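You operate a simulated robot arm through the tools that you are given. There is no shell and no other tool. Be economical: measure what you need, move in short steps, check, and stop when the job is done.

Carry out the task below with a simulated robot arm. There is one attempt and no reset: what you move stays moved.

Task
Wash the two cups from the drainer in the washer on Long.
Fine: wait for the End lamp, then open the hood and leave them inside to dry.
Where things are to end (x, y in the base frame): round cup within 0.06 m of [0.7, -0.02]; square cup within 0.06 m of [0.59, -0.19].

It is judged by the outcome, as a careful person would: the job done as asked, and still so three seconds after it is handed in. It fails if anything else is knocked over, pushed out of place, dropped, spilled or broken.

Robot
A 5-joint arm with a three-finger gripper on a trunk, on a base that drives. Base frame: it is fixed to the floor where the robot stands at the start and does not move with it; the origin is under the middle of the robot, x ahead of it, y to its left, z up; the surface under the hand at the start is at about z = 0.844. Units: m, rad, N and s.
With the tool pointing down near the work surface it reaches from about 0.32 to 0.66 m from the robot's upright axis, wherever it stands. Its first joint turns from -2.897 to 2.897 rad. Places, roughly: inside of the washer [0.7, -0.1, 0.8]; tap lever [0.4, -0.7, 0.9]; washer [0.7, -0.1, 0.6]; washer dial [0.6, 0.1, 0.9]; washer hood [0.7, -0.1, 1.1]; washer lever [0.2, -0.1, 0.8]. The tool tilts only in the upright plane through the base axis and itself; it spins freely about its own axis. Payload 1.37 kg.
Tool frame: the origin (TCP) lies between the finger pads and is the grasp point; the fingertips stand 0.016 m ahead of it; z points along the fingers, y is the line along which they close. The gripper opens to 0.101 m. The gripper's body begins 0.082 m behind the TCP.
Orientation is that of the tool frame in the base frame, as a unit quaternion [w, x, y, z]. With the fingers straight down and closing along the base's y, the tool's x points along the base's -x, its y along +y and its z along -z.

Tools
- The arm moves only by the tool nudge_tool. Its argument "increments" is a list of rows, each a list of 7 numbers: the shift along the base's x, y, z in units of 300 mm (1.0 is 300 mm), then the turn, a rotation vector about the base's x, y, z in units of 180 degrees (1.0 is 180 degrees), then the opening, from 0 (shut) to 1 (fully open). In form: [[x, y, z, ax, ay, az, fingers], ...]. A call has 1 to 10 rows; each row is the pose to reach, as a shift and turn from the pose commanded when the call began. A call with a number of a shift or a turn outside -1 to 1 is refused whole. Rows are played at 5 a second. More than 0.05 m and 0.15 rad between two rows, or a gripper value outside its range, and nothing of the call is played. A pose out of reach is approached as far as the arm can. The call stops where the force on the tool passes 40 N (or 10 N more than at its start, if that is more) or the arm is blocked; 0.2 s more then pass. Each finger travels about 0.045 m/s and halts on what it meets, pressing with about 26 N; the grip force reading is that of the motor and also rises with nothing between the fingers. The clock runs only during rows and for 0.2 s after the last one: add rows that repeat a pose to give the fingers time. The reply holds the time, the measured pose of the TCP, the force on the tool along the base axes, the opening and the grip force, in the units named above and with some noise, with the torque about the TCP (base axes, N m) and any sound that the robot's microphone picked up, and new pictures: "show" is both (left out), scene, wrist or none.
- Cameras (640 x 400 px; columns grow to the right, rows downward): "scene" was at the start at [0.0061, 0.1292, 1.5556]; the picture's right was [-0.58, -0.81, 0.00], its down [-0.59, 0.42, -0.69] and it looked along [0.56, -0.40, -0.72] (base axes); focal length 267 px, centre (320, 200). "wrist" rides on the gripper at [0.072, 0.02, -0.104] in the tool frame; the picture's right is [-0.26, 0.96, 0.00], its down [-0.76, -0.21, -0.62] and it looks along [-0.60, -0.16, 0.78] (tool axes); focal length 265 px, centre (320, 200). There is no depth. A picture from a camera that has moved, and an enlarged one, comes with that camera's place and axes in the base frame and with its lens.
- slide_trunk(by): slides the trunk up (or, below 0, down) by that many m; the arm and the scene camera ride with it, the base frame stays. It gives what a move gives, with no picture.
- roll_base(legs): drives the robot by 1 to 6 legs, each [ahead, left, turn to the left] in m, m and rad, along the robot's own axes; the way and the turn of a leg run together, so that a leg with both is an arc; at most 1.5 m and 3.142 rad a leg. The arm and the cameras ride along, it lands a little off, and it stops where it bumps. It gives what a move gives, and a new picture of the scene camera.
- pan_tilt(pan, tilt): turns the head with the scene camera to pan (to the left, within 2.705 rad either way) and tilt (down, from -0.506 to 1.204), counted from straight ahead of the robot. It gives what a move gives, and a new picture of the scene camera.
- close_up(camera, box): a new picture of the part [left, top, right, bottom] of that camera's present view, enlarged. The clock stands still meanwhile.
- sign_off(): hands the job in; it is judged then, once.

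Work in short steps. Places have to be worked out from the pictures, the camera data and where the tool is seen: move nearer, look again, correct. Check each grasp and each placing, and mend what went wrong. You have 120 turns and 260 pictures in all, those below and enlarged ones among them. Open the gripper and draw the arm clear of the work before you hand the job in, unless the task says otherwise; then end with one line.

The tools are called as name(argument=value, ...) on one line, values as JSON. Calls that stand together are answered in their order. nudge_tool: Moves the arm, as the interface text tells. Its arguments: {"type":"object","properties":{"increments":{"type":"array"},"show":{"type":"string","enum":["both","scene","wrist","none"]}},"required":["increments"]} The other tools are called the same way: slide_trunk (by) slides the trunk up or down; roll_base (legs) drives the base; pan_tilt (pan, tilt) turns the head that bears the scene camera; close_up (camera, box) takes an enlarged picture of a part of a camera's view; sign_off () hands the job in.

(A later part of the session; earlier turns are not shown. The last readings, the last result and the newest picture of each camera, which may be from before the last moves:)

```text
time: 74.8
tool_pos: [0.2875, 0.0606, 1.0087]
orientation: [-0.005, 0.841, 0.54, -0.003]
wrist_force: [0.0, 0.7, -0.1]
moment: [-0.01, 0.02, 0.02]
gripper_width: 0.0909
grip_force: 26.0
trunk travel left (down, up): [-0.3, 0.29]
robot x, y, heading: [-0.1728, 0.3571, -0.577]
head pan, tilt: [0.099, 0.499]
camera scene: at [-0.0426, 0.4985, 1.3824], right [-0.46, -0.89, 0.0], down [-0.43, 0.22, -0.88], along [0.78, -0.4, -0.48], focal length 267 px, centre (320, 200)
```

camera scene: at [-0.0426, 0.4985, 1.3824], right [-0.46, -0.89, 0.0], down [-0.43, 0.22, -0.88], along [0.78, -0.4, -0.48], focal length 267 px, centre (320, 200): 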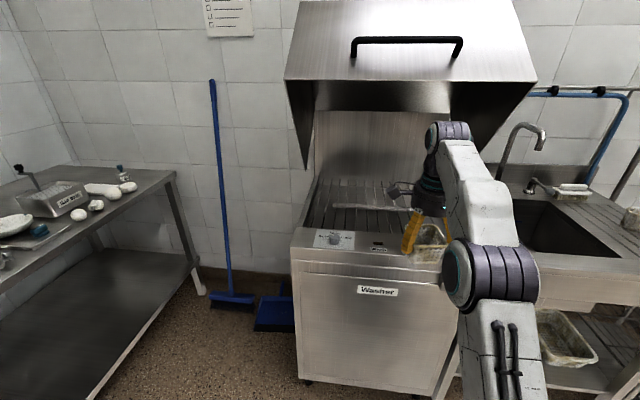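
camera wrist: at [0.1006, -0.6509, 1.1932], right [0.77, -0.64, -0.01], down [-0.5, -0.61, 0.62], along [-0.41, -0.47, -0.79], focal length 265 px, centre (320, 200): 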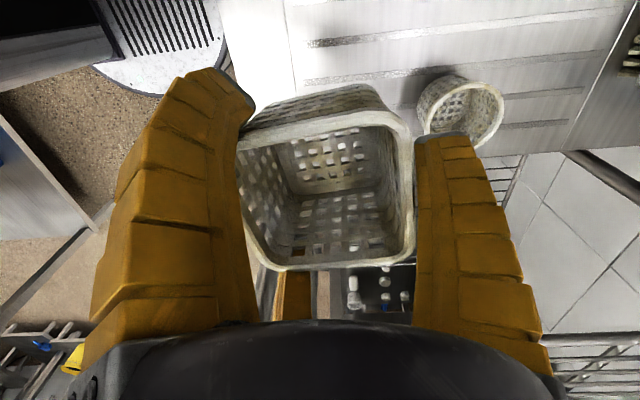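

There is good clearance under the hood now. I drive in 0.30 m, with the cup passing over the panel at about z 0.96.

roll_base(legs=[[0.3, 0, 0]])

nudge_tool(increments=[[0, 0, 0, 0, 0, 0, 0.3]], show="wrist")

```text
time: 76.9
tool_pos: [0.538, -0.1033, 1.0069]
orientation: [-0.006, 0.842, 0.539, -0.003]
wrist_force: [0.1, 0.1, -0.6]
moment: [-0.01, 0.0, -0.02]
gripper_width: 0.0909
grip_force: 25.7
trunk travel left (down, up): [-0.3, 0.29]
robot x, y, heading: [0.08, 0.2002, -0.574]
head pan, tilt: [0.099, 0.499]
camera scene: at [0.2089, 0.3362, 1.3824], right [-0.46, -0.89, 0.0], down [-0.43, 0.22, -0.88], along [0.78, -0.4, -0.48], focal length 267 px, centre (320, 200)
```

scene: 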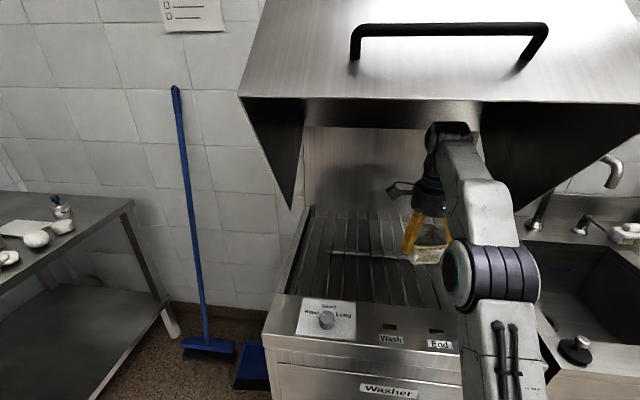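

```text
time: 77.3
tool_pos: [0.5374, -0.102, 1.0084]
orientation: [-0.006, 0.842, 0.539, -0.003]
wrist_force: [-0.6, 0.0, -0.6]
moment: [0.01, 0.0, -0.02]
gripper_width: 0.0906
grip_force: 26.2
trunk travel left (down, up): [-0.3, 0.29]
robot x, y, heading: [0.0845, 0.199, -0.576]
head pan, tilt: [0.099, 0.499]
camera wrist: at [0.5856, -0.0467, 1.1126], right [0.77, -0.64, -0.01], down [-0.5, -0.6, 0.62], along [-0.41, -0.47, -0.78], focal length 265 px, centre (320, 200)
```

wrist: 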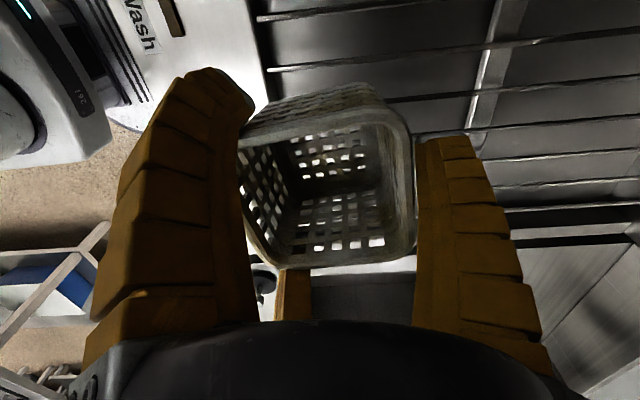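

The rack wires run about 4 cm apart, so I turn the cup diagonally to rest on two or more of them. I move it over its spot.

nudge_tool(increments=[[0.034, -0.047, 0, 0, 0, 0.0411, 0.3], [0.068, -0.094, 0, 0, 0, 0.0822, 0.3], [0.102, -0.141, 0, 0, 0, 0.1233, 0.3], [0.136, -0.188, 0, 0, 0, 0.1644, 0.3], [0.17, -0.235, 0, 0, 0, 0.2056, 0.3], [0.17, -0.235, -0.1, 0, 0, 0.2056, 0.3]], show="both")

```text
time: 78.7
tool_pos: [0.5504, -0.1436, 0.9719]
orientation: [-0.003, 0.626, 0.78, 0.0]
wrist_force: [-0.3, 1.5, 1.1]
moment: [-0.07, -0.11, -0.03]
gripper_width: 0.0906
grip_force: 26.2
out of reach, approached as far as the arm can: row 1, 2, 3, 4, 5, 6
trunk travel left (down, up): [-0.3, 0.29]
robot x, y, heading: [0.0814, 0.1988, -0.573]
head pan, tilt: [0.099, 0.499]
camera scene: at [0.2064, 0.3378, 1.3825], right [-0.46, -0.89, 0.0], down [-0.42, 0.22, -0.88], along [0.78, -0.4, -0.48], focal length 267 px, centre (320, 200)
camera wrist: at [0.5527, -0.0693, 1.0781], right [1.0, -0.05, 0.0], down [-0.04, -0.79, 0.62], along [-0.03, -0.62, -0.79], focal length 265 px, centre (320, 200)
```

scene: 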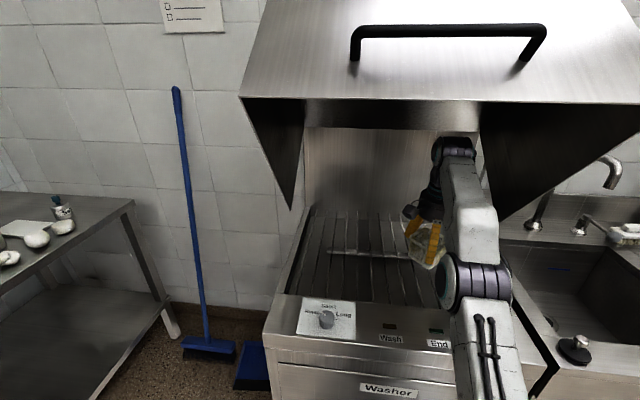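
wrist: 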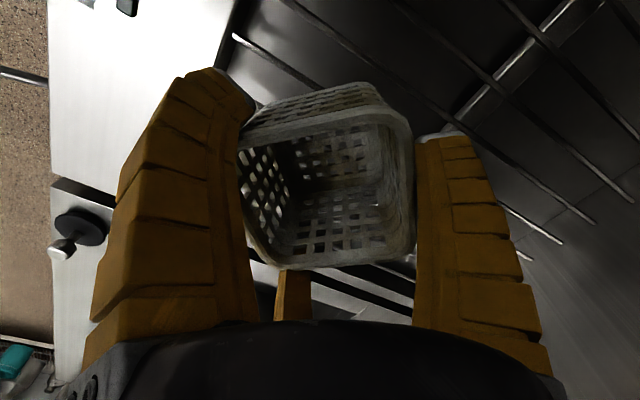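

I'm at the reach limit, so I drive 0.05 m closer.

roll_base(legs=[[0.05, 0, 0]])

nudge_tool(increments=[[0, 0, -0.05, 0, 0, 0, 0.3]], show="wrist")

```text
time: 79.6
tool_pos: [0.5934, -0.1715, 0.9696]
orientation: [-0.004, 0.627, 0.779, -0.001]
wrist_force: [-0.3, -0.2, -0.9]
moment: [0.01, 0.03, -0.01]
gripper_width: 0.0907
grip_force: 25.7
trunk travel left (down, up): [-0.3, 0.29]
robot x, y, heading: [0.1184, 0.1704, -0.57]
head pan, tilt: [0.099, 0.499]
camera scene: at [0.2506, 0.3092, 1.3824], right [-0.46, -0.89, 0.0], down [-0.43, 0.22, -0.88], along [0.78, -0.4, -0.48], focal length 267 px, centre (320, 200)
```

scene: 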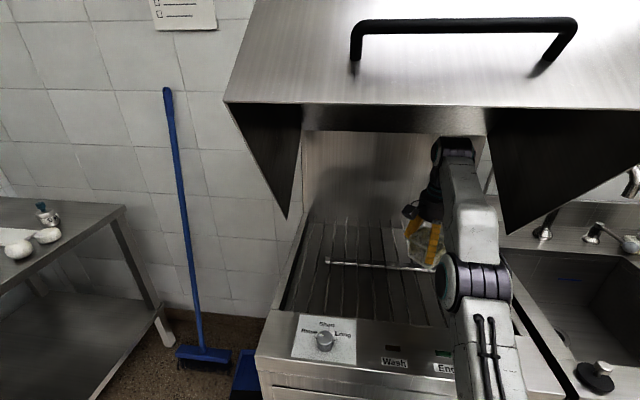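

```text
time: 80.0
tool_pos: [0.5931, -0.1711, 0.9555]
orientation: [-0.005, 0.627, 0.779, -0.001]
wrist_force: [0.5, 0.8, -1.8]
moment: [0.02, 0.0, 0.02]
gripper_width: 0.0905
grip_force: 26.7
trunk travel left (down, up): [-0.3, 0.29]
robot x, y, heading: [0.1238, 0.1727, -0.581]
head pan, tilt: [0.099, 0.499]
camera wrist: at [0.5969, -0.0978, 1.0609], right [1.0, -0.05, -0.01], down [-0.04, -0.79, 0.62], along [-0.04, -0.62, -0.79], focal length 265 px, centre (320, 200)
```

wrist: 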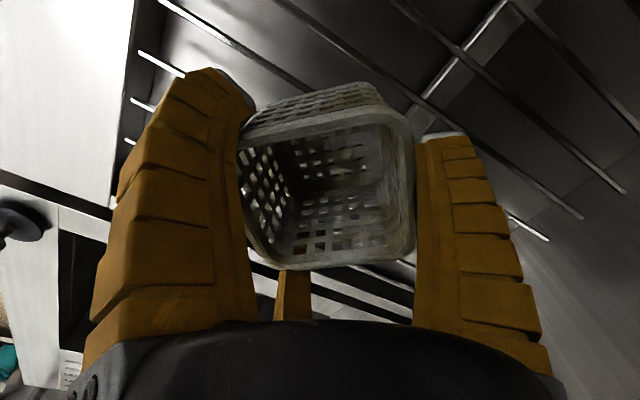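

It is over its spot. I lower it in small steps, feeling for contact.

nudge_tool(increments=[[0, 0, -0.05, 0, 0, 0, 0.3], [0, 0, -0.1, 0, 0, 0, 0.3], [0, 0, -0.15, 0, 0, 0, 0.3], [0, 0, -0.2, 0, 0, 0, 0.3], [0, 0, -0.23, 0, 0, 0, 0.3]], show="both")

```text
time: 81.2
tool_pos: [0.593, -0.1711, 0.8887]
orientation: [-0.003, 0.628, 0.779, 0.0]
wrist_force: [-2.0, 0.4, 11.9]
moment: [-0.18, 0.38, -0.02]
gripper_width: 0.0908
grip_force: 25.4
trunk travel left (down, up): [-0.3, 0.29]
robot x, y, heading: [0.1243, 0.1678, -0.576]
head pan, tilt: [0.099, 0.499]
camera scene: at [0.2493, 0.31, 1.3827], right [-0.46, -0.89, 0.0], down [-0.43, 0.22, -0.88], along [0.78, -0.4, -0.48], focal length 267 px, centre (320, 200)
camera wrist: at [0.5954, -0.0981, 0.9932], right [1.0, -0.05, 0.0], down [-0.04, -0.78, 0.62], along [-0.04, -0.62, -0.79], focal length 265 px, centre (320, 200)
```

scene: 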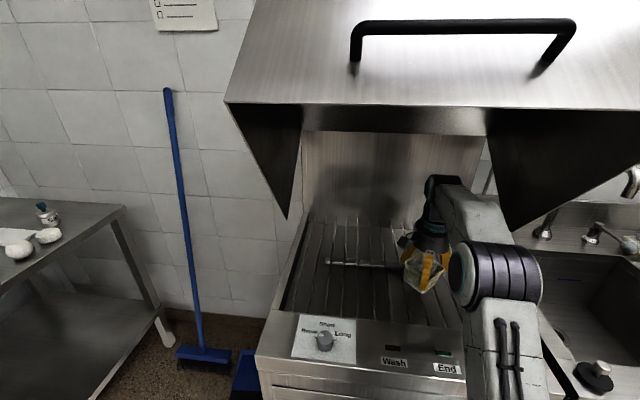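
wrist: 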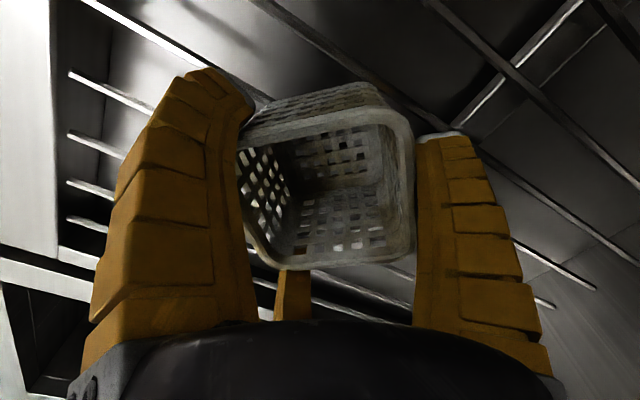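

Contact: 12 N upward at z 0.889. I open the fingers.

nudge_tool(increments=[[0, 0, 0, 0, 0, 0, 0.9], [0, 0, 0, 0, 0, 0, 1], [0, 0, 0, 0, 0, 0, 1], [0, 0, 0, 0, 0, 0, 1]], show="wrist")

```text
time: 82.2
tool_pos: [0.5917, -0.171, 0.8856]
orientation: [-0.005, 0.628, 0.778, 0.0]
wrist_force: [0.9, 0.7, 0.1]
moment: [-0.03, -0.01, 0.0]
gripper_width: 0.1006
grip_force: 0.1
trunk travel left (down, up): [-0.3, 0.29]
robot x, y, heading: [0.1269, 0.1684, -0.575]
head pan, tilt: [0.099, 0.499]
camera wrist: at [0.5963, -0.0984, 0.991], right [1.0, -0.05, -0.01], down [-0.04, -0.79, 0.62], along [-0.04, -0.62, -0.79], focal length 265 px, centre (320, 200)
```

wrist: 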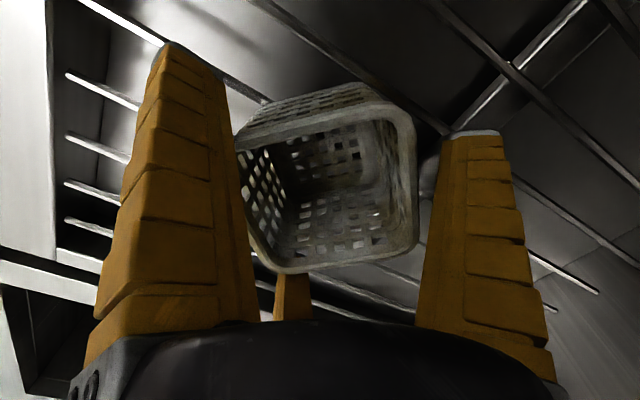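

The cup is standing. I lift clear and look at it.

nudge_tool(increments=[[0.005, 0, 0.05, 0, 0, 0, 1], [-0.01, 0, 0.15, 0, 0, 0, 1], [-0.01, 0, 0.25, 0, 0, 0, 1], [-0.01, 0, 0.35, 0, 0, 0, 1]], show="both")

```text
time: 83.2
tool_pos: [0.5834, -0.1653, 0.9768]
orientation: [-0.005, 0.627, 0.779, 0.0]
wrist_force: [0.3, 0.0, -1.2]
moment: [0.04, -0.04, -0.01]
gripper_width: 0.1006
grip_force: 0.0
out of reach, approached as far as the arm can: row 4
trunk travel left (down, up): [-0.3, 0.29]
robot x, y, heading: [0.1226, 0.1715, -0.575]
head pan, tilt: [0.099, 0.499]
camera scene: at [0.2505, 0.3093, 1.3824], right [-0.46, -0.89, 0.0], down [-0.43, 0.22, -0.88], along [0.78, -0.4, -0.48], focal length 267 px, centre (320, 200)
camera wrist: at [0.5878, -0.0932, 1.0821], right [1.0, -0.05, -0.01], down [-0.04, -0.79, 0.62], along [-0.04, -0.61, -0.79], focal length 265 px, centre (320, 200)
```

scene: 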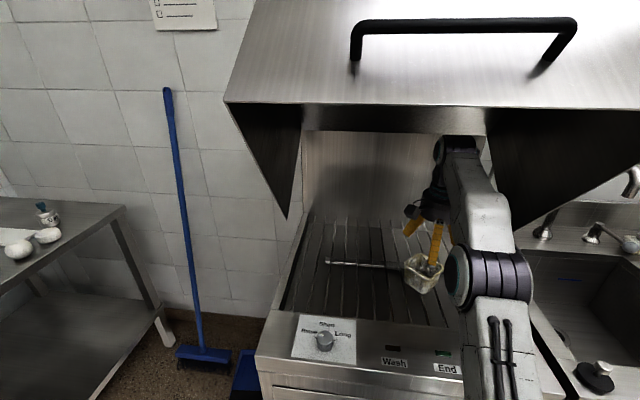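
wrist: 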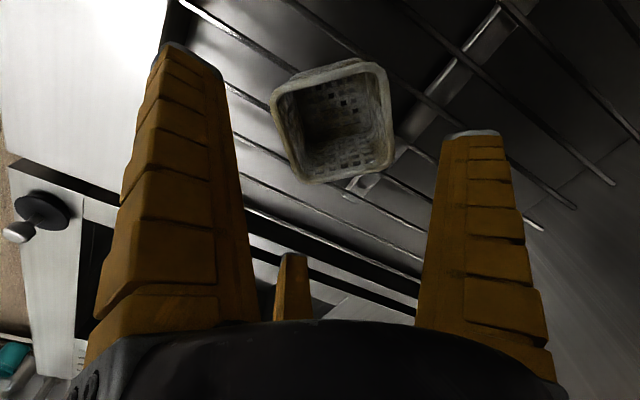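

The square cup stands at about (0.594, -0.172), within tolerance. I back out and drive to the drainer for the round cup.

roll_base(legs=[[-0.38, 0, 0], [0, -0.71, 0]])

slide_trunk(by=0.2)

roll_base(legs=[[0.3, 0, 0]])

nudge_tool(increments=[[0, 0, 0, 0, 0, 0, 1]], show="wrist")

```text
time: 89.1
tool_pos: [-0.1249, -0.5663, 0.9769]
orientation: [-0.005, 0.63, 0.776, -0.001]
wrist_force: [0.0, 0.5, 1.0]
moment: [0.02, -0.01, 0.01]
gripper_width: 0.1005
grip_force: 0.1
trunk travel left (down, up): [-0.3, 0.29]
robot x, y, heading: [-0.5841, -0.2249, -0.579]
head pan, tilt: [0.099, 0.499]
camera scene: at [-0.4551, -0.0869, 1.3824], right [-0.46, -0.89, 0.0], down [-0.42, 0.22, -0.88], along [0.78, -0.41, -0.48], focal length 267 px, centre (320, 200)
```

scene: 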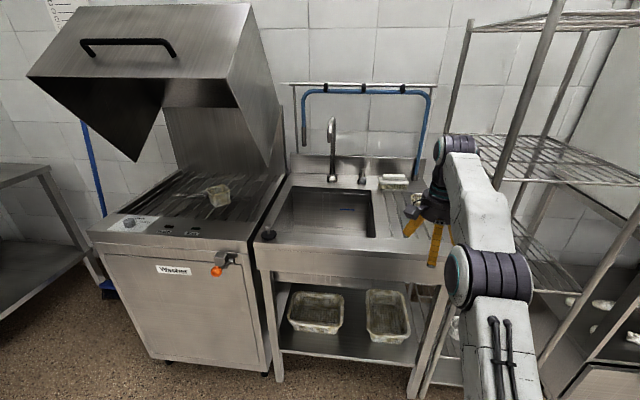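

```text
time: 91.3
tool_pos: [-0.1254, -0.5657, 1.1756]
orientation: [-0.005, 0.63, 0.777, -0.001]
wrist_force: [1.9, 0.3, 0.2]
moment: [0.02, -0.03, 0.02]
gripper_width: 0.1006
grip_force: 0.1
trunk travel left (down, up): [-0.5, 0.09]
robot x, y, heading: [-0.585, -0.2279, -0.578]
head pan, tilt: [0.099, 0.499]
```

```text
time: 93.3
tool_pos: [0.1247, -0.7296, 1.1765]
orientation: [-0.005, 0.629, 0.777, 0.001]
wrist_force: [0.0, 0.0, 0.1]
moment: [0.04, -0.02, -0.01]
gripper_width: 0.1004
grip_force: 0.0
trunk travel left (down, up): [-0.5, 0.09]
robot x, y, heading: [-0.3321, -0.384, -0.577]
head pan, tilt: [0.099, 0.499]
camera scene: at [-0.2051, -0.2511, 1.5824], right [-0.46, -0.89, 0.0], down [-0.42, 0.22, -0.88], along [0.78, -0.41, -0.48], focal length 267 px, centre (320, 200)
```

scene: 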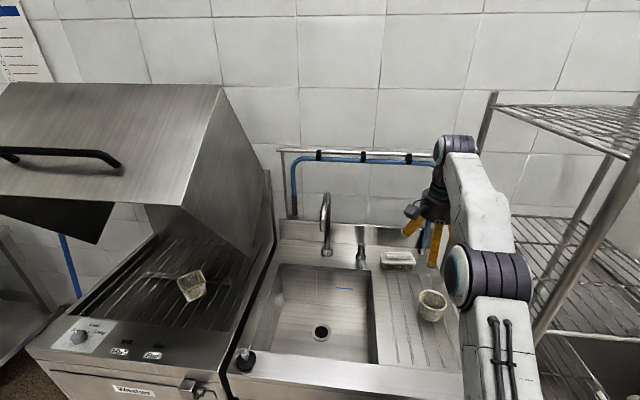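

```text
time: 93.7
tool_pos: [0.1242, -0.7293, 1.177]
orientation: [-0.005, 0.629, 0.777, -0.001]
wrist_force: [-0.5, 0.1, 1.0]
moment: [-0.01, 0.01, -0.04]
gripper_width: 0.1007
grip_force: 0.1
trunk travel left (down, up): [-0.5, 0.09]
robot x, y, heading: [-0.3349, -0.3898, -0.584]
head pan, tilt: [0.099, 0.499]
camera wrist: at [0.129, -0.6556, 1.2819], right [1.0, -0.06, -0.01], down [-0.04, -0.79, 0.62], along [-0.04, -0.61, -0.79], focal length 265 px, centre (320, 200)
```

wrist: 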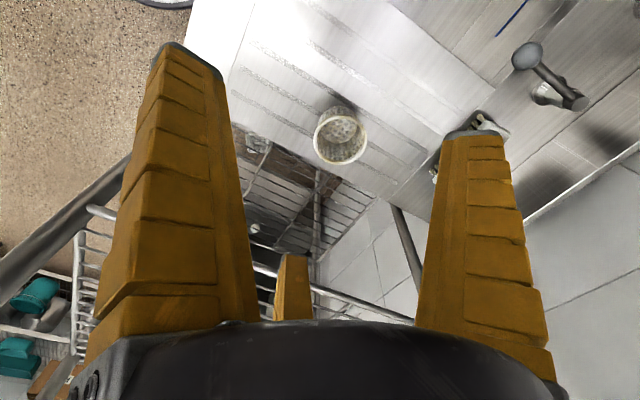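

The round cup is at about (0.150, -0.822) with its rim near z 0.92, at the edge of my reach. I drive 0.07 m closer and move over it.

roll_base(legs=[[0.07, 0, 0]])

nudge_tool(increments=[[-0.03, -0.06, -0.1, 0, 0, 0, 1], [-0.06, -0.12, -0.23, 0, 0, 0, 1], [-0.08, -0.17, -0.36, 0, 0, 0, 1], [-0.09, -0.19, -0.45, 0, 0, 0, 1]], show="both")

```text
time: 94.7
tool_pos: [0.1839, -0.7686, 1.1764]
orientation: [-0.006, 0.63, 0.776, 0.0]
wrist_force: [0.4, -0.5, -0.5]
moment: [0.0, 0.04, 0.02]
gripper_width: 0.1006
grip_force: 0.1
trunk travel left (down, up): [-0.5, 0.09]
robot x, y, heading: [-0.2747, -0.4267, -0.581]
head pan, tilt: [0.099, 0.499]
camera scene: at [-0.1455, -0.2903, 1.5824], right [-0.46, -0.89, 0.0], down [-0.42, 0.22, -0.88], along [0.78, -0.41, -0.48], focal length 267 px, centre (320, 200)
```

scene: 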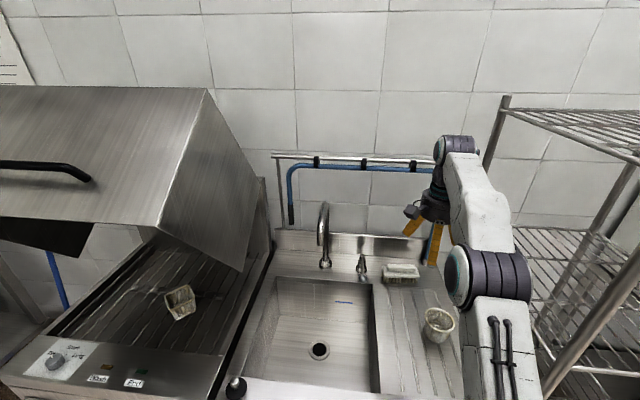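

```text
time: 95.7
tool_pos: [0.1556, -0.8259, 1.0408]
orientation: [-0.004, 0.63, 0.776, 0.0]
wrist_force: [-0.2, 0.5, -1.2]
moment: [0.01, -0.01, -0.03]
gripper_width: 0.1004
grip_force: 0.1
trunk travel left (down, up): [-0.5, 0.09]
robot x, y, heading: [-0.2768, -0.4279, -0.584]
head pan, tilt: [0.099, 0.499]
camera scene: at [-0.1467, -0.2897, 1.5825], right [-0.46, -0.89, 0.0], down [-0.42, 0.22, -0.88], along [0.78, -0.41, -0.48], focal length 267 px, centre (320, 200)
camera wrist: at [0.1603, -0.7516, 1.1463], right [1.0, -0.06, -0.01], down [-0.04, -0.79, 0.62], along [-0.04, -0.61, -0.79], focal length 265 px, centre (320, 200)
```

scene: 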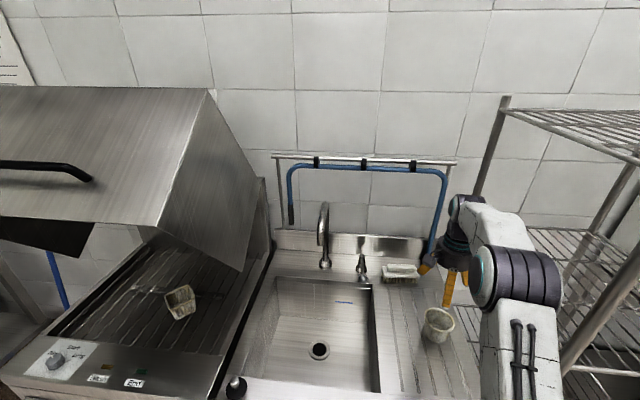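
wrist: 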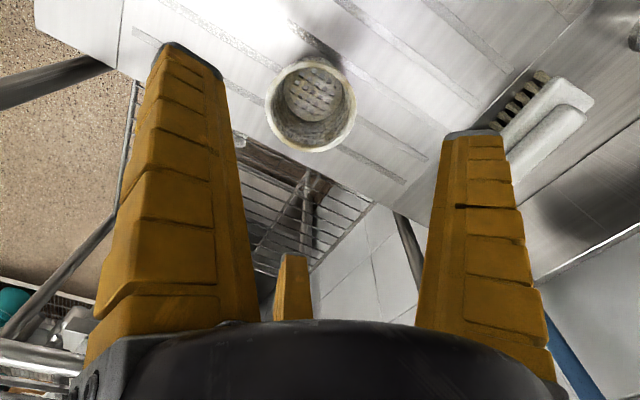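

The round cup's centre is (0.147, -0.826). I shift slightly and go down part way.

nudge_tool(increments=[[-0.027, 0, -0.1, 0, 0, 0, 1], [-0.027, 0, -0.2, 0, 0, 0, 1], [-0.027, 0, -0.3, 0, 0, 0, 1]], show="wrist")

```text
time: 96.5
tool_pos: [0.1471, -0.8244, 0.9519]
orientation: [-0.005, 0.63, 0.777, 0.0]
wrist_force: [-0.5, -0.4, -0.7]
moment: [0.01, 0.02, 0.0]
gripper_width: 0.1005
grip_force: 0.1
trunk travel left (down, up): [-0.5, 0.09]
robot x, y, heading: [-0.2752, -0.4288, -0.581]
head pan, tilt: [0.099, 0.499]
camera wrist: at [0.1514, -0.7514, 1.0564], right [1.0, -0.06, -0.01], down [-0.04, -0.79, 0.62], along [-0.04, -0.61, -0.79], focal length 265 px, centre (320, 200)
```

wrist: 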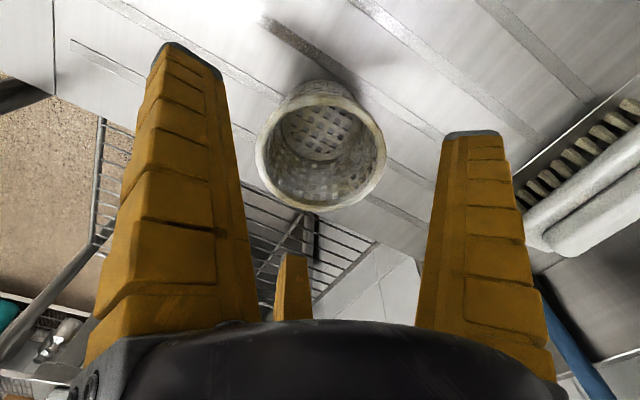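

The cup is centred, with a 7.6 cm rim at z 0.914. I descend and close.

nudge_tool(increments=[[0, -0.007, -0.07, 0, 0, 0, 1], [0, -0.007, -0.13, 0, 0, 0, 1], [0, -0.007, -0.19, 0, 0, 0, 1], [0, -0.007, -0.19, 0, 0, 0, 0.8], [0, -0.007, -0.19, 0, 0, 0, 0.6], [0, -0.007, -0.19, 0, 0, 0, 0.3], [0, -0.007, -0.19, 0, 0, 0, 0.3]], show="wrist")

```text
time: 98.1
tool_pos: [0.1472, -0.8261, 0.8951]
orientation: [-0.005, 0.63, 0.776, 0.001]
wrist_force: [-0.5, -0.7, 0.2]
moment: [0.02, 0.06, 0.01]
gripper_width: 0.08
grip_force: 26.0
trunk travel left (down, up): [-0.5, 0.09]
robot x, y, heading: [-0.2772, -0.4264, -0.577]
head pan, tilt: [0.099, 0.499]
camera wrist: at [0.1518, -0.7529, 1.0], right [1.0, -0.06, -0.01], down [-0.04, -0.79, 0.62], along [-0.04, -0.61, -0.79], focal length 265 px, centre (320, 200)
```

wrist: 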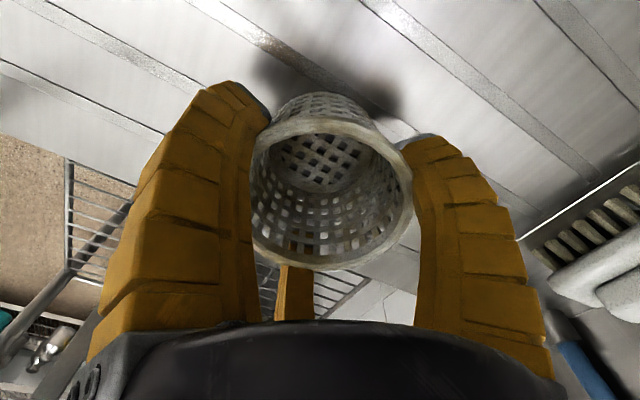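

It's gripped at 0.08 m. I lift, back off and strafe left to the washer.

nudge_tool(increments=[[0, 0, 0.1, 0, 0, 0, 0.3], [0, 0, 0.25, 0, 0, 0, 0.3], [0, 0, 0.4, 0, 0, 0, 0.3], [0, 0, 0.55, 0, 0, 0, 0.3], [0, 0, 0.7, 0, 0, 0, 0.3], [-0.05, 0.03, 0.85, 0, 0, 0, 0.3], [-0.07, 0.05, 0.95, 0, 0, 0, 0.3]], show="wrist")

roll_base(legs=[[-0.38, 0, 0], [0, 0.84, 0]])

```text
time: 99.7
tool_pos: [0.1283, -0.8093, 1.1775]
orientation: [-0.005, 0.63, 0.776, 0.001]
wrist_force: [-0.7, -0.3, 0.2]
moment: [-0.04, -0.01, 0.02]
gripper_width: 0.0806
grip_force: 25.9
trunk travel left (down, up): [-0.5, 0.09]
robot x, y, heading: [-0.278, -0.4246, -0.585]
head pan, tilt: [0.099, 0.499]
camera wrist: at [0.1322, -0.7372, 1.2834], right [1.0, -0.06, -0.01], down [-0.04, -0.79, 0.62], along [-0.04, -0.61, -0.79], focal length 265 px, centre (320, 200)
```

wrist: 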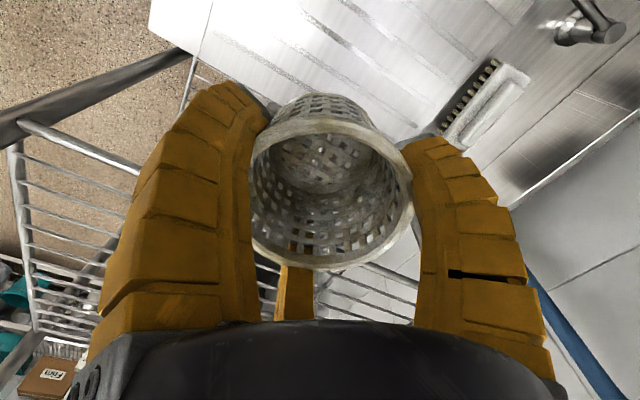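

```text
time: 106.1
tool_pos: [0.2708, 0.0913, 1.1774]
orientation: [-0.005, 0.629, 0.777, 0.001]
wrist_force: [-0.2, 0.9, 0.3]
moment: [-0.04, 0.0, 0.02]
gripper_width: 0.0804
grip_force: 25.8
trunk travel left (down, up): [-0.5, 0.09]
robot x, y, heading: [-0.1327, 0.4738, -0.578]
head pan, tilt: [0.099, 0.499]
camera scene: at [-0.006, 0.6127, 1.5824], right [-0.46, -0.89, 0.0], down [-0.42, 0.22, -0.88], along [0.78, -0.41, -0.48], focal length 267 px, centre (320, 200)
```

scene: 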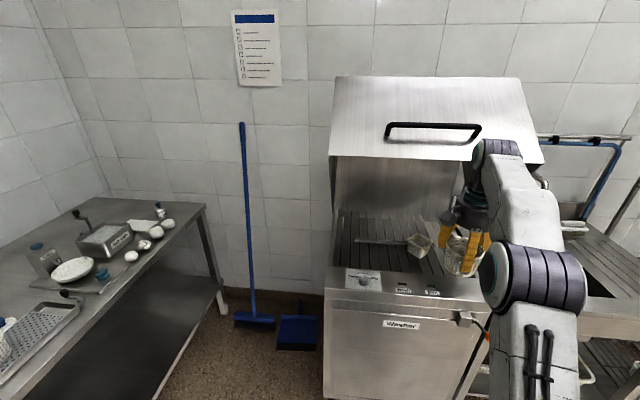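

I centre the arm on the target lane, then lower the trunk before driving in.

nudge_tool(increments=[[0.06, 0.09, 0.03, 0, 0, 0, 0.3], [0.12, 0.18, 0.06, 0, 0, 0, 0.3], [0.17, 0.27, 0.09, 0, 0, 0, 0.3], [0.23, 0.36, 0.1, 0, 0, 0, 0.3]], show="none")

slide_trunk(by=-0.2)

roll_base(legs=[[0.34, 0, 0]])

```text
time: 107.1
tool_pos: [0.3405, 0.2027, 1.2088]
orientation: [-0.004, 0.629, 0.778, -0.001]
wrist_force: [0.6, -0.1, -0.5]
moment: [0.01, 0.01, 0.03]
gripper_width: 0.08
grip_force: 25.7
trunk travel left (down, up): [-0.5, 0.09]
robot x, y, heading: [-0.1323, 0.475, -0.578]
head pan, tilt: [0.099, 0.499]
```

```text
time: 109.3
tool_pos: [0.3386, 0.2016, 1.008]
orientation: [-0.004, 0.629, 0.777, -0.001]
wrist_force: [-0.4, -0.2, 0.0]
moment: [0.0, -0.01, 0.02]
gripper_width: 0.0804
grip_force: 26.4
trunk travel left (down, up): [-0.3, 0.29]
robot x, y, heading: [-0.1367, 0.4757, -0.579]
head pan, tilt: [0.099, 0.499]
```

```text
time: 111.5
tool_pos: [0.6248, 0.0152, 1.0083]
orientation: [-0.004, 0.629, 0.778, -0.001]
wrist_force: [0.6, 0.2, 0.4]
moment: [-0.01, 0.03, 0.01]
gripper_width: 0.0804
grip_force: 26.0
trunk travel left (down, up): [-0.3, 0.29]
robot x, y, heading: [0.1508, 0.2862, -0.578]
head pan, tilt: [0.099, 0.499]
camera scene: at [0.2793, 0.4256, 1.3824], right [-0.46, -0.89, 0.0], down [-0.42, 0.22, -0.88], along [0.78, -0.41, -0.48], focal length 267 px, centre (320, 200)
```

scene: 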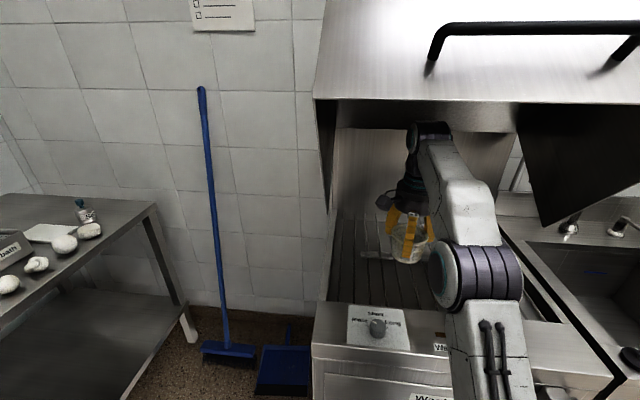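

I move closer by 0.05 m and look down to align the cup between two rack wires.

roll_base(legs=[[0.05, 0, 0]])

nudge_tool(increments=[[0.055, -0.013, -0.05, 0, 0, 0, 0.3], [0.11, -0.026, -0.12, 0, 0, 0, 0.3], [0.11, -0.026, -0.2, 0, 0, 0, 0.3]], show="both")

```text
time: 112.5
tool_pos: [0.6678, -0.0132, 1.0083]
orientation: [-0.005, 0.629, 0.777, -0.001]
wrist_force: [-1.1, -0.1, -0.6]
moment: [0.04, -0.02, 0.01]
gripper_width: 0.0799
grip_force: 26.4
trunk travel left (down, up): [-0.3, 0.29]
robot x, y, heading: [0.1948, 0.2586, -0.578]
head pan, tilt: [0.099, 0.499]
camera scene: at [0.3215, 0.3979, 1.3824], right [-0.46, -0.89, 0.0], down [-0.42, 0.22, -0.88], along [0.78, -0.41, -0.48], focal length 267 px, centre (320, 200)
```

scene: 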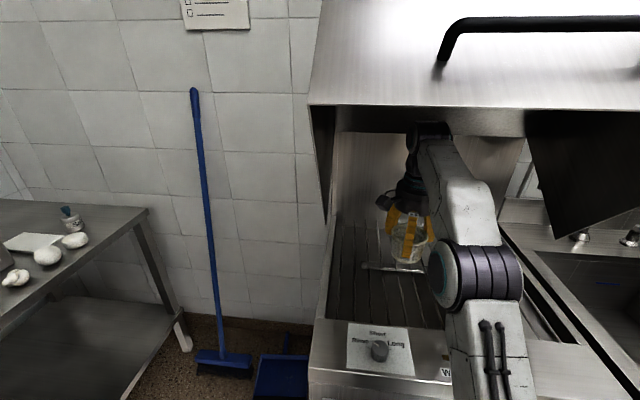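

```text
time: 113.2
tool_pos: [0.7175, -0.0291, 0.9375]
orientation: [-0.006, 0.63, 0.777, -0.001]
wrist_force: [0.2, -0.8, -0.9]
moment: [0.02, 0.02, 0.02]
gripper_width: 0.0801
grip_force: 26.2
out of reach, approached as far as the arm can: row 3
trunk travel left (down, up): [-0.3, 0.29]
robot x, y, heading: [0.1934, 0.2601, -0.58]
head pan, tilt: [0.099, 0.499]
camera scene: at [0.3225, 0.3975, 1.3823], right [-0.46, -0.89, 0.0], down [-0.43, 0.22, -0.88], along [0.78, -0.41, -0.48], focal length 267 px, centre (320, 200)
camera wrist: at [0.7215, 0.0442, 1.0436], right [1.0, -0.06, -0.01], down [-0.04, -0.79, 0.62], along [-0.04, -0.62, -0.79], focal length 265 px, centre (320, 200)
```

scene: 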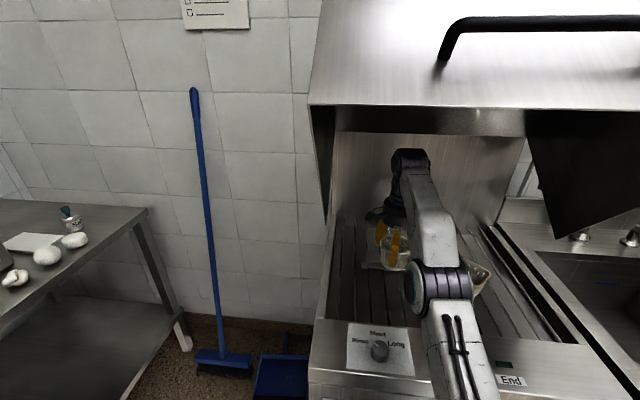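
wrist: 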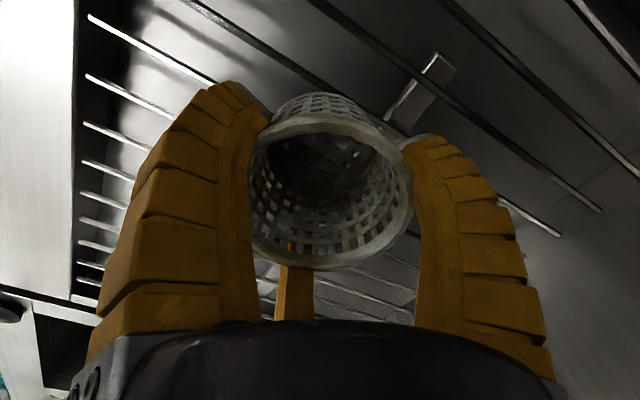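

The cup sits midway between two wires and close to its target. I lower it with the trunk, since the arm is near its reach limit.

slide_trunk(by=-0.035)

slide_trunk(by=-0.008)

```text
time: 114.0
tool_pos: [0.7167, -0.0284, 0.9047]
orientation: [-0.005, 0.629, 0.777, 0.0]
wrist_force: [-0.2, 0.5, -1.0]
moment: [0.0, 0.02, -0.02]
gripper_width: 0.0804
grip_force: 26.0
trunk travel left (down, up): [-0.265, 0.325]
robot x, y, heading: [0.1913, 0.2592, -0.581]
head pan, tilt: [0.099, 0.499]
```

```text
time: 114.6
tool_pos: [0.7154, -0.03, 0.8969]
orientation: [-0.005, 0.629, 0.777, 0.0]
wrist_force: [-0.3, -0.1, -0.1]
moment: [0.0, -0.01, -0.06]
gripper_width: 0.0802
grip_force: 25.9
trunk travel left (down, up): [-0.257, 0.333]
robot x, y, heading: [0.1911, 0.2583, -0.579]
head pan, tilt: [0.099, 0.499]
```

slide_trunk(by=-0.006)

nudge_tool(increments=[[0, 0, 0, 0, 0, 0, 0.3]], show="wrist")

```text
time: 115.2
tool_pos: [0.7161, -0.0285, 0.8904]
orientation: [-0.005, 0.629, 0.777, -0.001]
wrist_force: [0.1, -0.5, -0.8]
moment: [-0.02, -0.01, -0.02]
gripper_width: 0.0804
grip_force: 25.9
trunk travel left (down, up): [-0.251, 0.339]
robot x, y, heading: [0.1907, 0.2618, -0.58]
head pan, tilt: [0.099, 0.499]
```

```text
time: 115.6
tool_pos: [0.7155, -0.0286, 0.8903]
orientation: [-0.005, 0.629, 0.777, -0.001]
wrist_force: [-0.2, 0.8, 0.4]
moment: [-0.03, 0.0, -0.06]
gripper_width: 0.0803
grip_force: 26.6
trunk travel left (down, up): [-0.251, 0.339]
robot x, y, heading: [0.191, 0.2607, -0.579]
head pan, tilt: [0.099, 0.499]
camera wrist: at [0.7203, 0.0448, 0.9957], right [1.0, -0.06, -0.01], down [-0.04, -0.79, 0.62], along [-0.04, -0.62, -0.79], focal length 265 px, centre (320, 200)
```

wrist: 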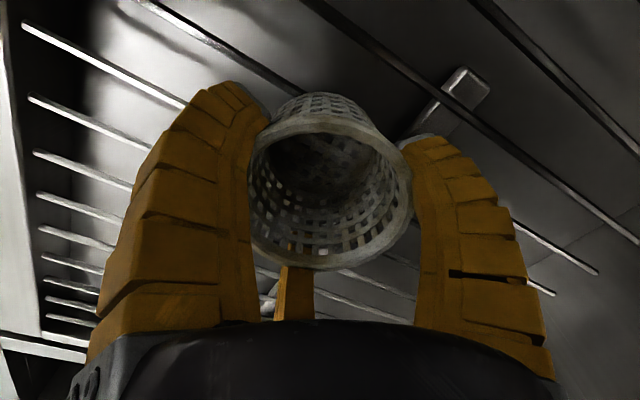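

No contact yet, so I keep lowering in small steps.

slide_trunk(by=-0.006)

slide_trunk(by=-0.005)

```text
time: 116.1
tool_pos: [0.7148, -0.0284, 0.8876]
orientation: [-0.001, 0.63, 0.777, 0.0]
wrist_force: [3.8, -2.1, 20.0]
moment: [0.5, -0.15, -0.06]
gripper_width: 0.0804
grip_force: 25.9
trunk travel left (down, up): [-0.245, 0.345]
robot x, y, heading: [0.1927, 0.2615, -0.582]
head pan, tilt: [0.099, 0.499]
```

```text
time: 116.7
tool_pos: [0.7158, -0.0296, 0.8808]
orientation: [-0.004, 0.629, 0.777, 0.0]
wrist_force: [3.9, -4.5, 20.1]
moment: [0.35, -0.33, -0.16]
gripper_width: 0.0794
grip_force: 26.2
trunk travel left (down, up): [-0.24, 0.35]
robot x, y, heading: [0.1924, 0.2552, -0.58]
head pan, tilt: [0.099, 0.499]
```

Contact is firm at 20 N. I release and lift off with the trunk.

nudge_tool(increments=[[0, 0, 0, 0, 0, 0, 0.8], [0, 0, 0, 0, 0, 0, 1], [0, 0, 0, 0, 0, 0, 1], [0, 0, 0, 0, 0, 0, 1]], show="wrist")

slide_trunk(by=0.1)

nudge_tool(increments=[[0, 0, 0, 0, 0, 0, 1]], show="both")

```text
time: 117.7
tool_pos: [0.7162, -0.0288, 0.8793]
orientation: [-0.004, 0.629, 0.777, 0.0]
wrist_force: [0.5, 0.4, -0.4]
moment: [-0.01, -0.01, 0.02]
gripper_width: 0.1009
grip_force: 0.0
trunk travel left (down, up): [-0.24, 0.35]
robot x, y, heading: [0.1949, 0.2603, -0.582]
head pan, tilt: [0.099, 0.499]
camera wrist: at [0.7202, 0.0448, 0.9845], right [1.0, -0.06, -0.01], down [-0.04, -0.79, 0.62], along [-0.04, -0.62, -0.79], focal length 265 px, centre (320, 200)
```

wrist: 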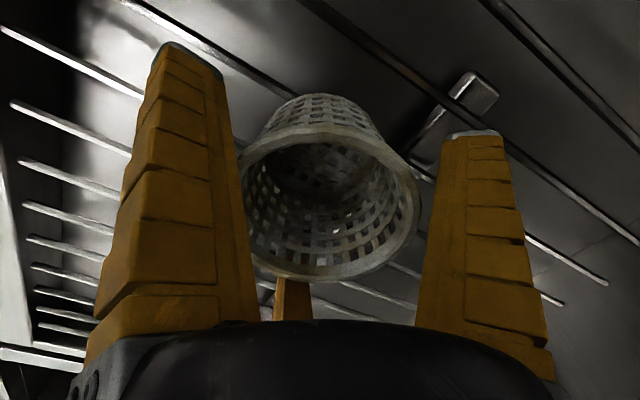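

```text
time: 119.0
tool_pos: [0.7167, -0.0293, 0.9796]
orientation: [-0.004, 0.629, 0.778, 0.0]
wrist_force: [-0.7, -1.4, -0.2]
moment: [0.03, -0.02, -0.02]
gripper_width: 0.1007
grip_force: 0.1
trunk travel left (down, up): [-0.34, 0.25]
robot x, y, heading: [0.1963, 0.2598, -0.575]
head pan, tilt: [0.099, 0.499]
```

```text
time: 119.4
tool_pos: [0.7165, -0.0289, 0.9789]
orientation: [-0.006, 0.629, 0.777, 0.0]
wrist_force: [0.1, -0.4, -0.2]
moment: [-0.02, -0.03, -0.02]
gripper_width: 0.1008
grip_force: 0.0
trunk travel left (down, up): [-0.34, 0.25]
robot x, y, heading: [0.1953, 0.2632, -0.578]
head pan, tilt: [0.099, 0.499]
camera scene: at [0.3211, 0.3982, 1.4224], right [-0.46, -0.89, 0.0], down [-0.42, 0.22, -0.88], along [0.78, -0.41, -0.48], focal length 267 px, centre (320, 200)
camera wrist: at [0.7202, 0.0448, 1.0846], right [1.0, -0.06, -0.01], down [-0.04, -0.79, 0.62], along [-0.04, -0.62, -0.79], focal length 265 px, centre (320, 200)
```

scene: 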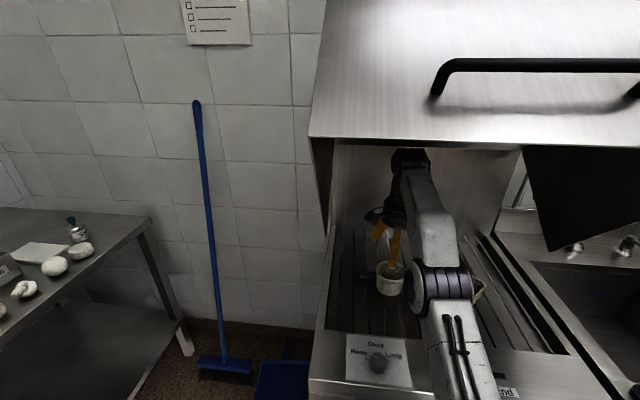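
wrist: 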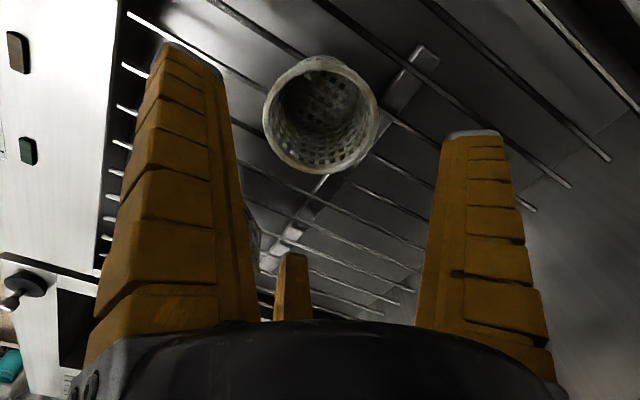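

The round cup stands upright, at about (0.715, -0.03). I back out and look closely at the dial.

roll_base(legs=[[-0.3, 0, 0]])

pan_tilt(pan=0.1, tilt=0.8)

```text
time: 121.4
tool_pos: [0.4632, 0.1361, 0.9794]
orientation: [-0.005, 0.63, 0.777, 0.0]
wrist_force: [0.2, 0.8, -0.1]
moment: [0.01, 0.01, -0.02]
gripper_width: 0.1004
grip_force: 0.1
trunk travel left (down, up): [-0.34, 0.25]
robot x, y, heading: [-0.0595, 0.4247, -0.577]
head pan, tilt: [0.099, 0.499]
camera scene: at [0.0693, 0.5634, 1.4224], right [-0.46, -0.89, 0.0], down [-0.42, 0.22, -0.88], along [0.78, -0.41, -0.48], focal length 267 px, centre (320, 200)
```

scene: 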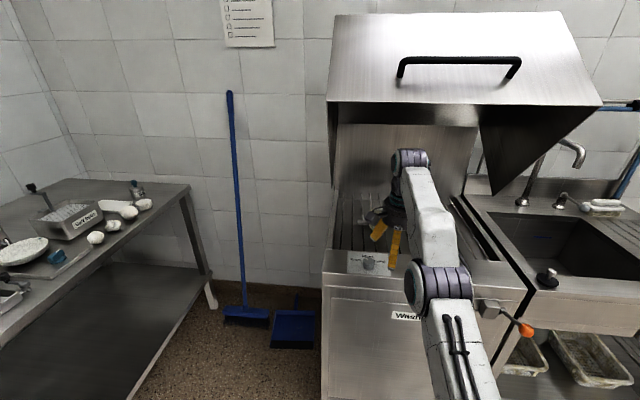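

```text
time: 122.2
tool_pos: [0.4661, 0.1365, 0.978]
orientation: [-0.005, 0.629, 0.777, -0.001]
wrist_force: [1.1, -0.8, -1.5]
moment: [-0.01, 0.0, 0.02]
gripper_width: 0.1008
grip_force: 0.0
trunk travel left (down, up): [-0.34, 0.25]
robot x, y, heading: [-0.0596, 0.4268, -0.58]
head pan, tilt: [0.099, 0.799]
camera scene: at [0.0604, 0.568, 1.3965], right [-0.46, -0.89, 0.0], down [-0.63, 0.33, -0.7], along [0.62, -0.32, -0.72], focal length 267 px, centre (320, 200)
```

scene: 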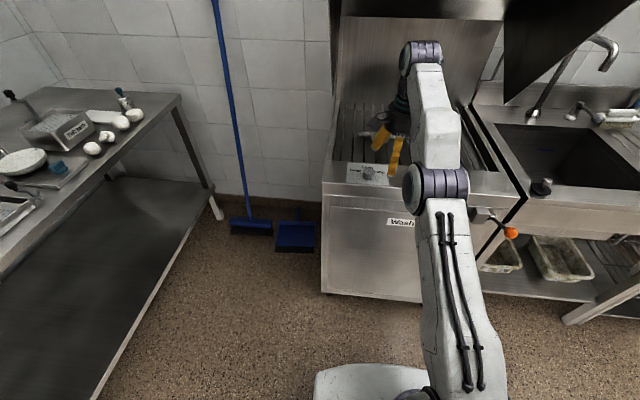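

close_up(camera="scene", box=[330, 145, 410, 195])

nudge_tool(increments=[[-0.05, 0.1, 0.06, 0, 0, 0, 1], [-0.1, 0.2, 0.13, 0, 0, 0, 1], [-0.13, 0.25, 0.2, 0, 0, 0, 1]], show="wrist")

```text
8.00 times, centred on (370, 170) of scene
camera zoom: at [0.0604, 0.568, 1.3965], right [-0.46, -0.89, 0.0], down [-0.63, 0.33, -0.7], along [0.62, -0.32, -0.72], focal length 2138 px, centre (-80, 440)
```

zoom: 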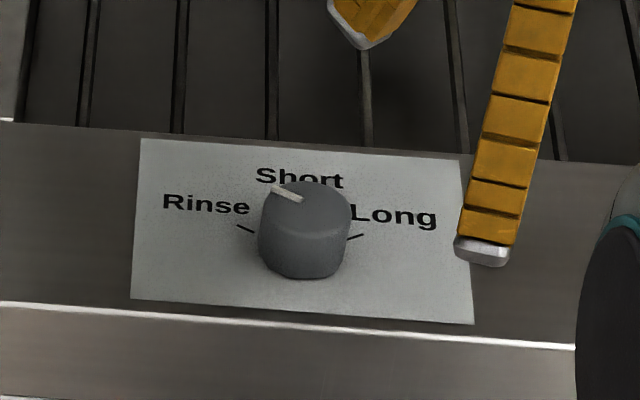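

```text
time: 123.0
tool_pos: [0.4267, 0.2107, 1.0374]
orientation: [-0.005, 0.631, 0.776, -0.001]
wrist_force: [0.9, 0.4, -1.8]
moment: [0.08, 0.14, 0.0]
gripper_width: 0.1008
grip_force: 0.1
out of reach, approached as far as the arm can: row 1, 2
trunk travel left (down, up): [-0.34, 0.25]
robot x, y, heading: [-0.0576, 0.4234, -0.587]
head pan, tilt: [0.099, 0.799]
camera wrist: at [0.4322, 0.2837, 1.1427], right [1.0, -0.06, -0.01], down [-0.04, -0.79, 0.62], along [-0.05, -0.62, -0.79], focal length 265 px, centre (320, 200)
```

wrist: 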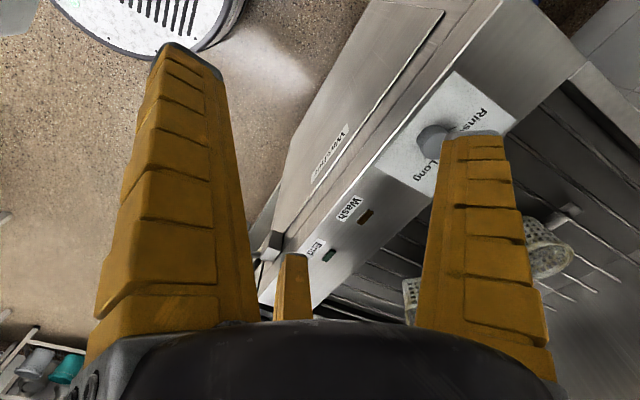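

The knob is at about (0.540, 0.155, 0.88), is about 3 cm across, and points at Rinse. I drive forward 0.1 m to work on it from above.

roll_base(legs=[[0.1, 0, 0]])

nudge_tool(increments=[[0.05, 0.0, 0, 0, 0, 0, 1], [0.09, 0.0, -0.05, 0, 0, 0, 1]], show="wrist")

```text
time: 124.2
tool_pos: [0.5088, 0.1582, 1.0392]
orientation: [-0.004, 0.629, 0.778, -0.002]
wrist_force: [-0.6, 0.2, 0.2]
moment: [0.02, 0.02, 0.01]
gripper_width: 0.1006
grip_force: 0.0
trunk travel left (down, up): [-0.34, 0.25]
robot x, y, heading: [0.0251, 0.3726, -0.584]
head pan, tilt: [0.099, 0.799]
camera scene: at [0.1436, 0.5135, 1.3964], right [-0.46, -0.89, 0.0], down [-0.64, 0.33, -0.7], along [0.62, -0.32, -0.72], focal length 267 px, centre (320, 200)
```

scene: 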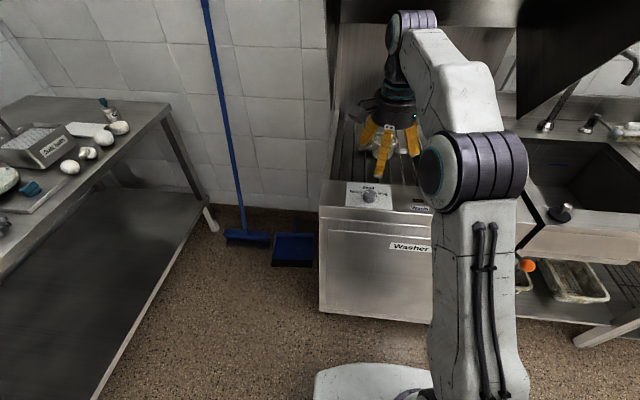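

```text
time: 124.8
tool_pos: [0.5363, 0.1573, 1.0244]
orientation: [-0.005, 0.629, 0.777, -0.002]
wrist_force: [-0.1, 0.0, -0.1]
moment: [-0.01, 0.02, 0.01]
gripper_width: 0.1008
grip_force: 0.1
trunk travel left (down, up): [-0.34, 0.25]
robot x, y, heading: [0.0232, 0.3716, -0.586]
head pan, tilt: [0.099, 0.799]
camera wrist: at [0.5397, 0.2304, 1.1299], right [1.0, -0.06, -0.01], down [-0.04, -0.79, 0.62], along [-0.04, -0.62, -0.79], focal length 265 px, centre (320, 200)
```

wrist: 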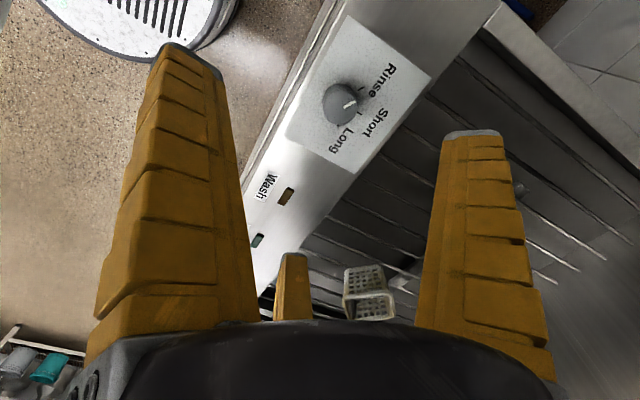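

close_up(camera="wrist", box=[280, 40, 440, 180])

```text
2.86 times, centred on (360, 110) of wrist
camera zoom: at [0.5397, 0.2304, 1.1299], right [1.0, -0.06, -0.01], down [-0.04, -0.79, 0.62], along [-0.04, -0.62, -0.79], focal length 758 px, centre (206, 457)
```

zoom: 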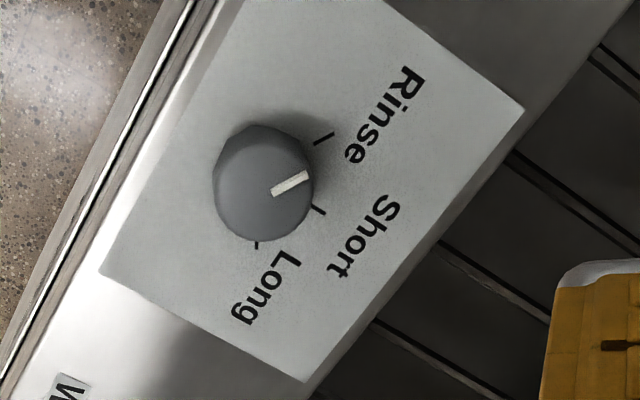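

Ticks: Rinse 26°, Short -33°, Long -92°, so Long is 120° clockwise. The knob's centre is (0.5515, 0.1435). I align above it.

nudge_tool(increments=[[0.025, -0.023, -0.1, 0, 0, 0, 1], [0.05, -0.046, -0.2, 0, 0, 0, 1], [0.05, -0.046, -0.3, 0, 0, 0, 0.8]], show="wrist")

```text
time: 125.6
tool_pos: [0.5499, 0.1451, 0.9346]
orientation: [-0.005, 0.629, 0.777, -0.001]
wrist_force: [0.5, -0.1, -0.1]
moment: [-0.01, -0.01, 0.01]
gripper_width: 0.0829
grip_force: 2.3
trunk travel left (down, up): [-0.34, 0.25]
robot x, y, heading: [0.0216, 0.37, -0.581]
head pan, tilt: [0.099, 0.799]
camera wrist: at [0.5535, 0.2184, 1.0405], right [1.0, -0.06, -0.01], down [-0.04, -0.78, 0.62], along [-0.04, -0.62, -0.79], focal length 265 px, centre (320, 200)
```

wrist: 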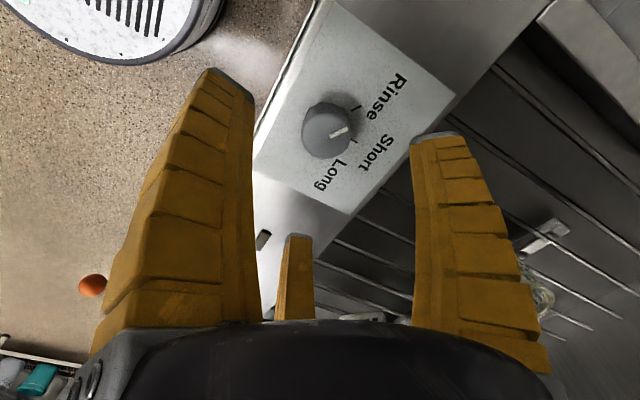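

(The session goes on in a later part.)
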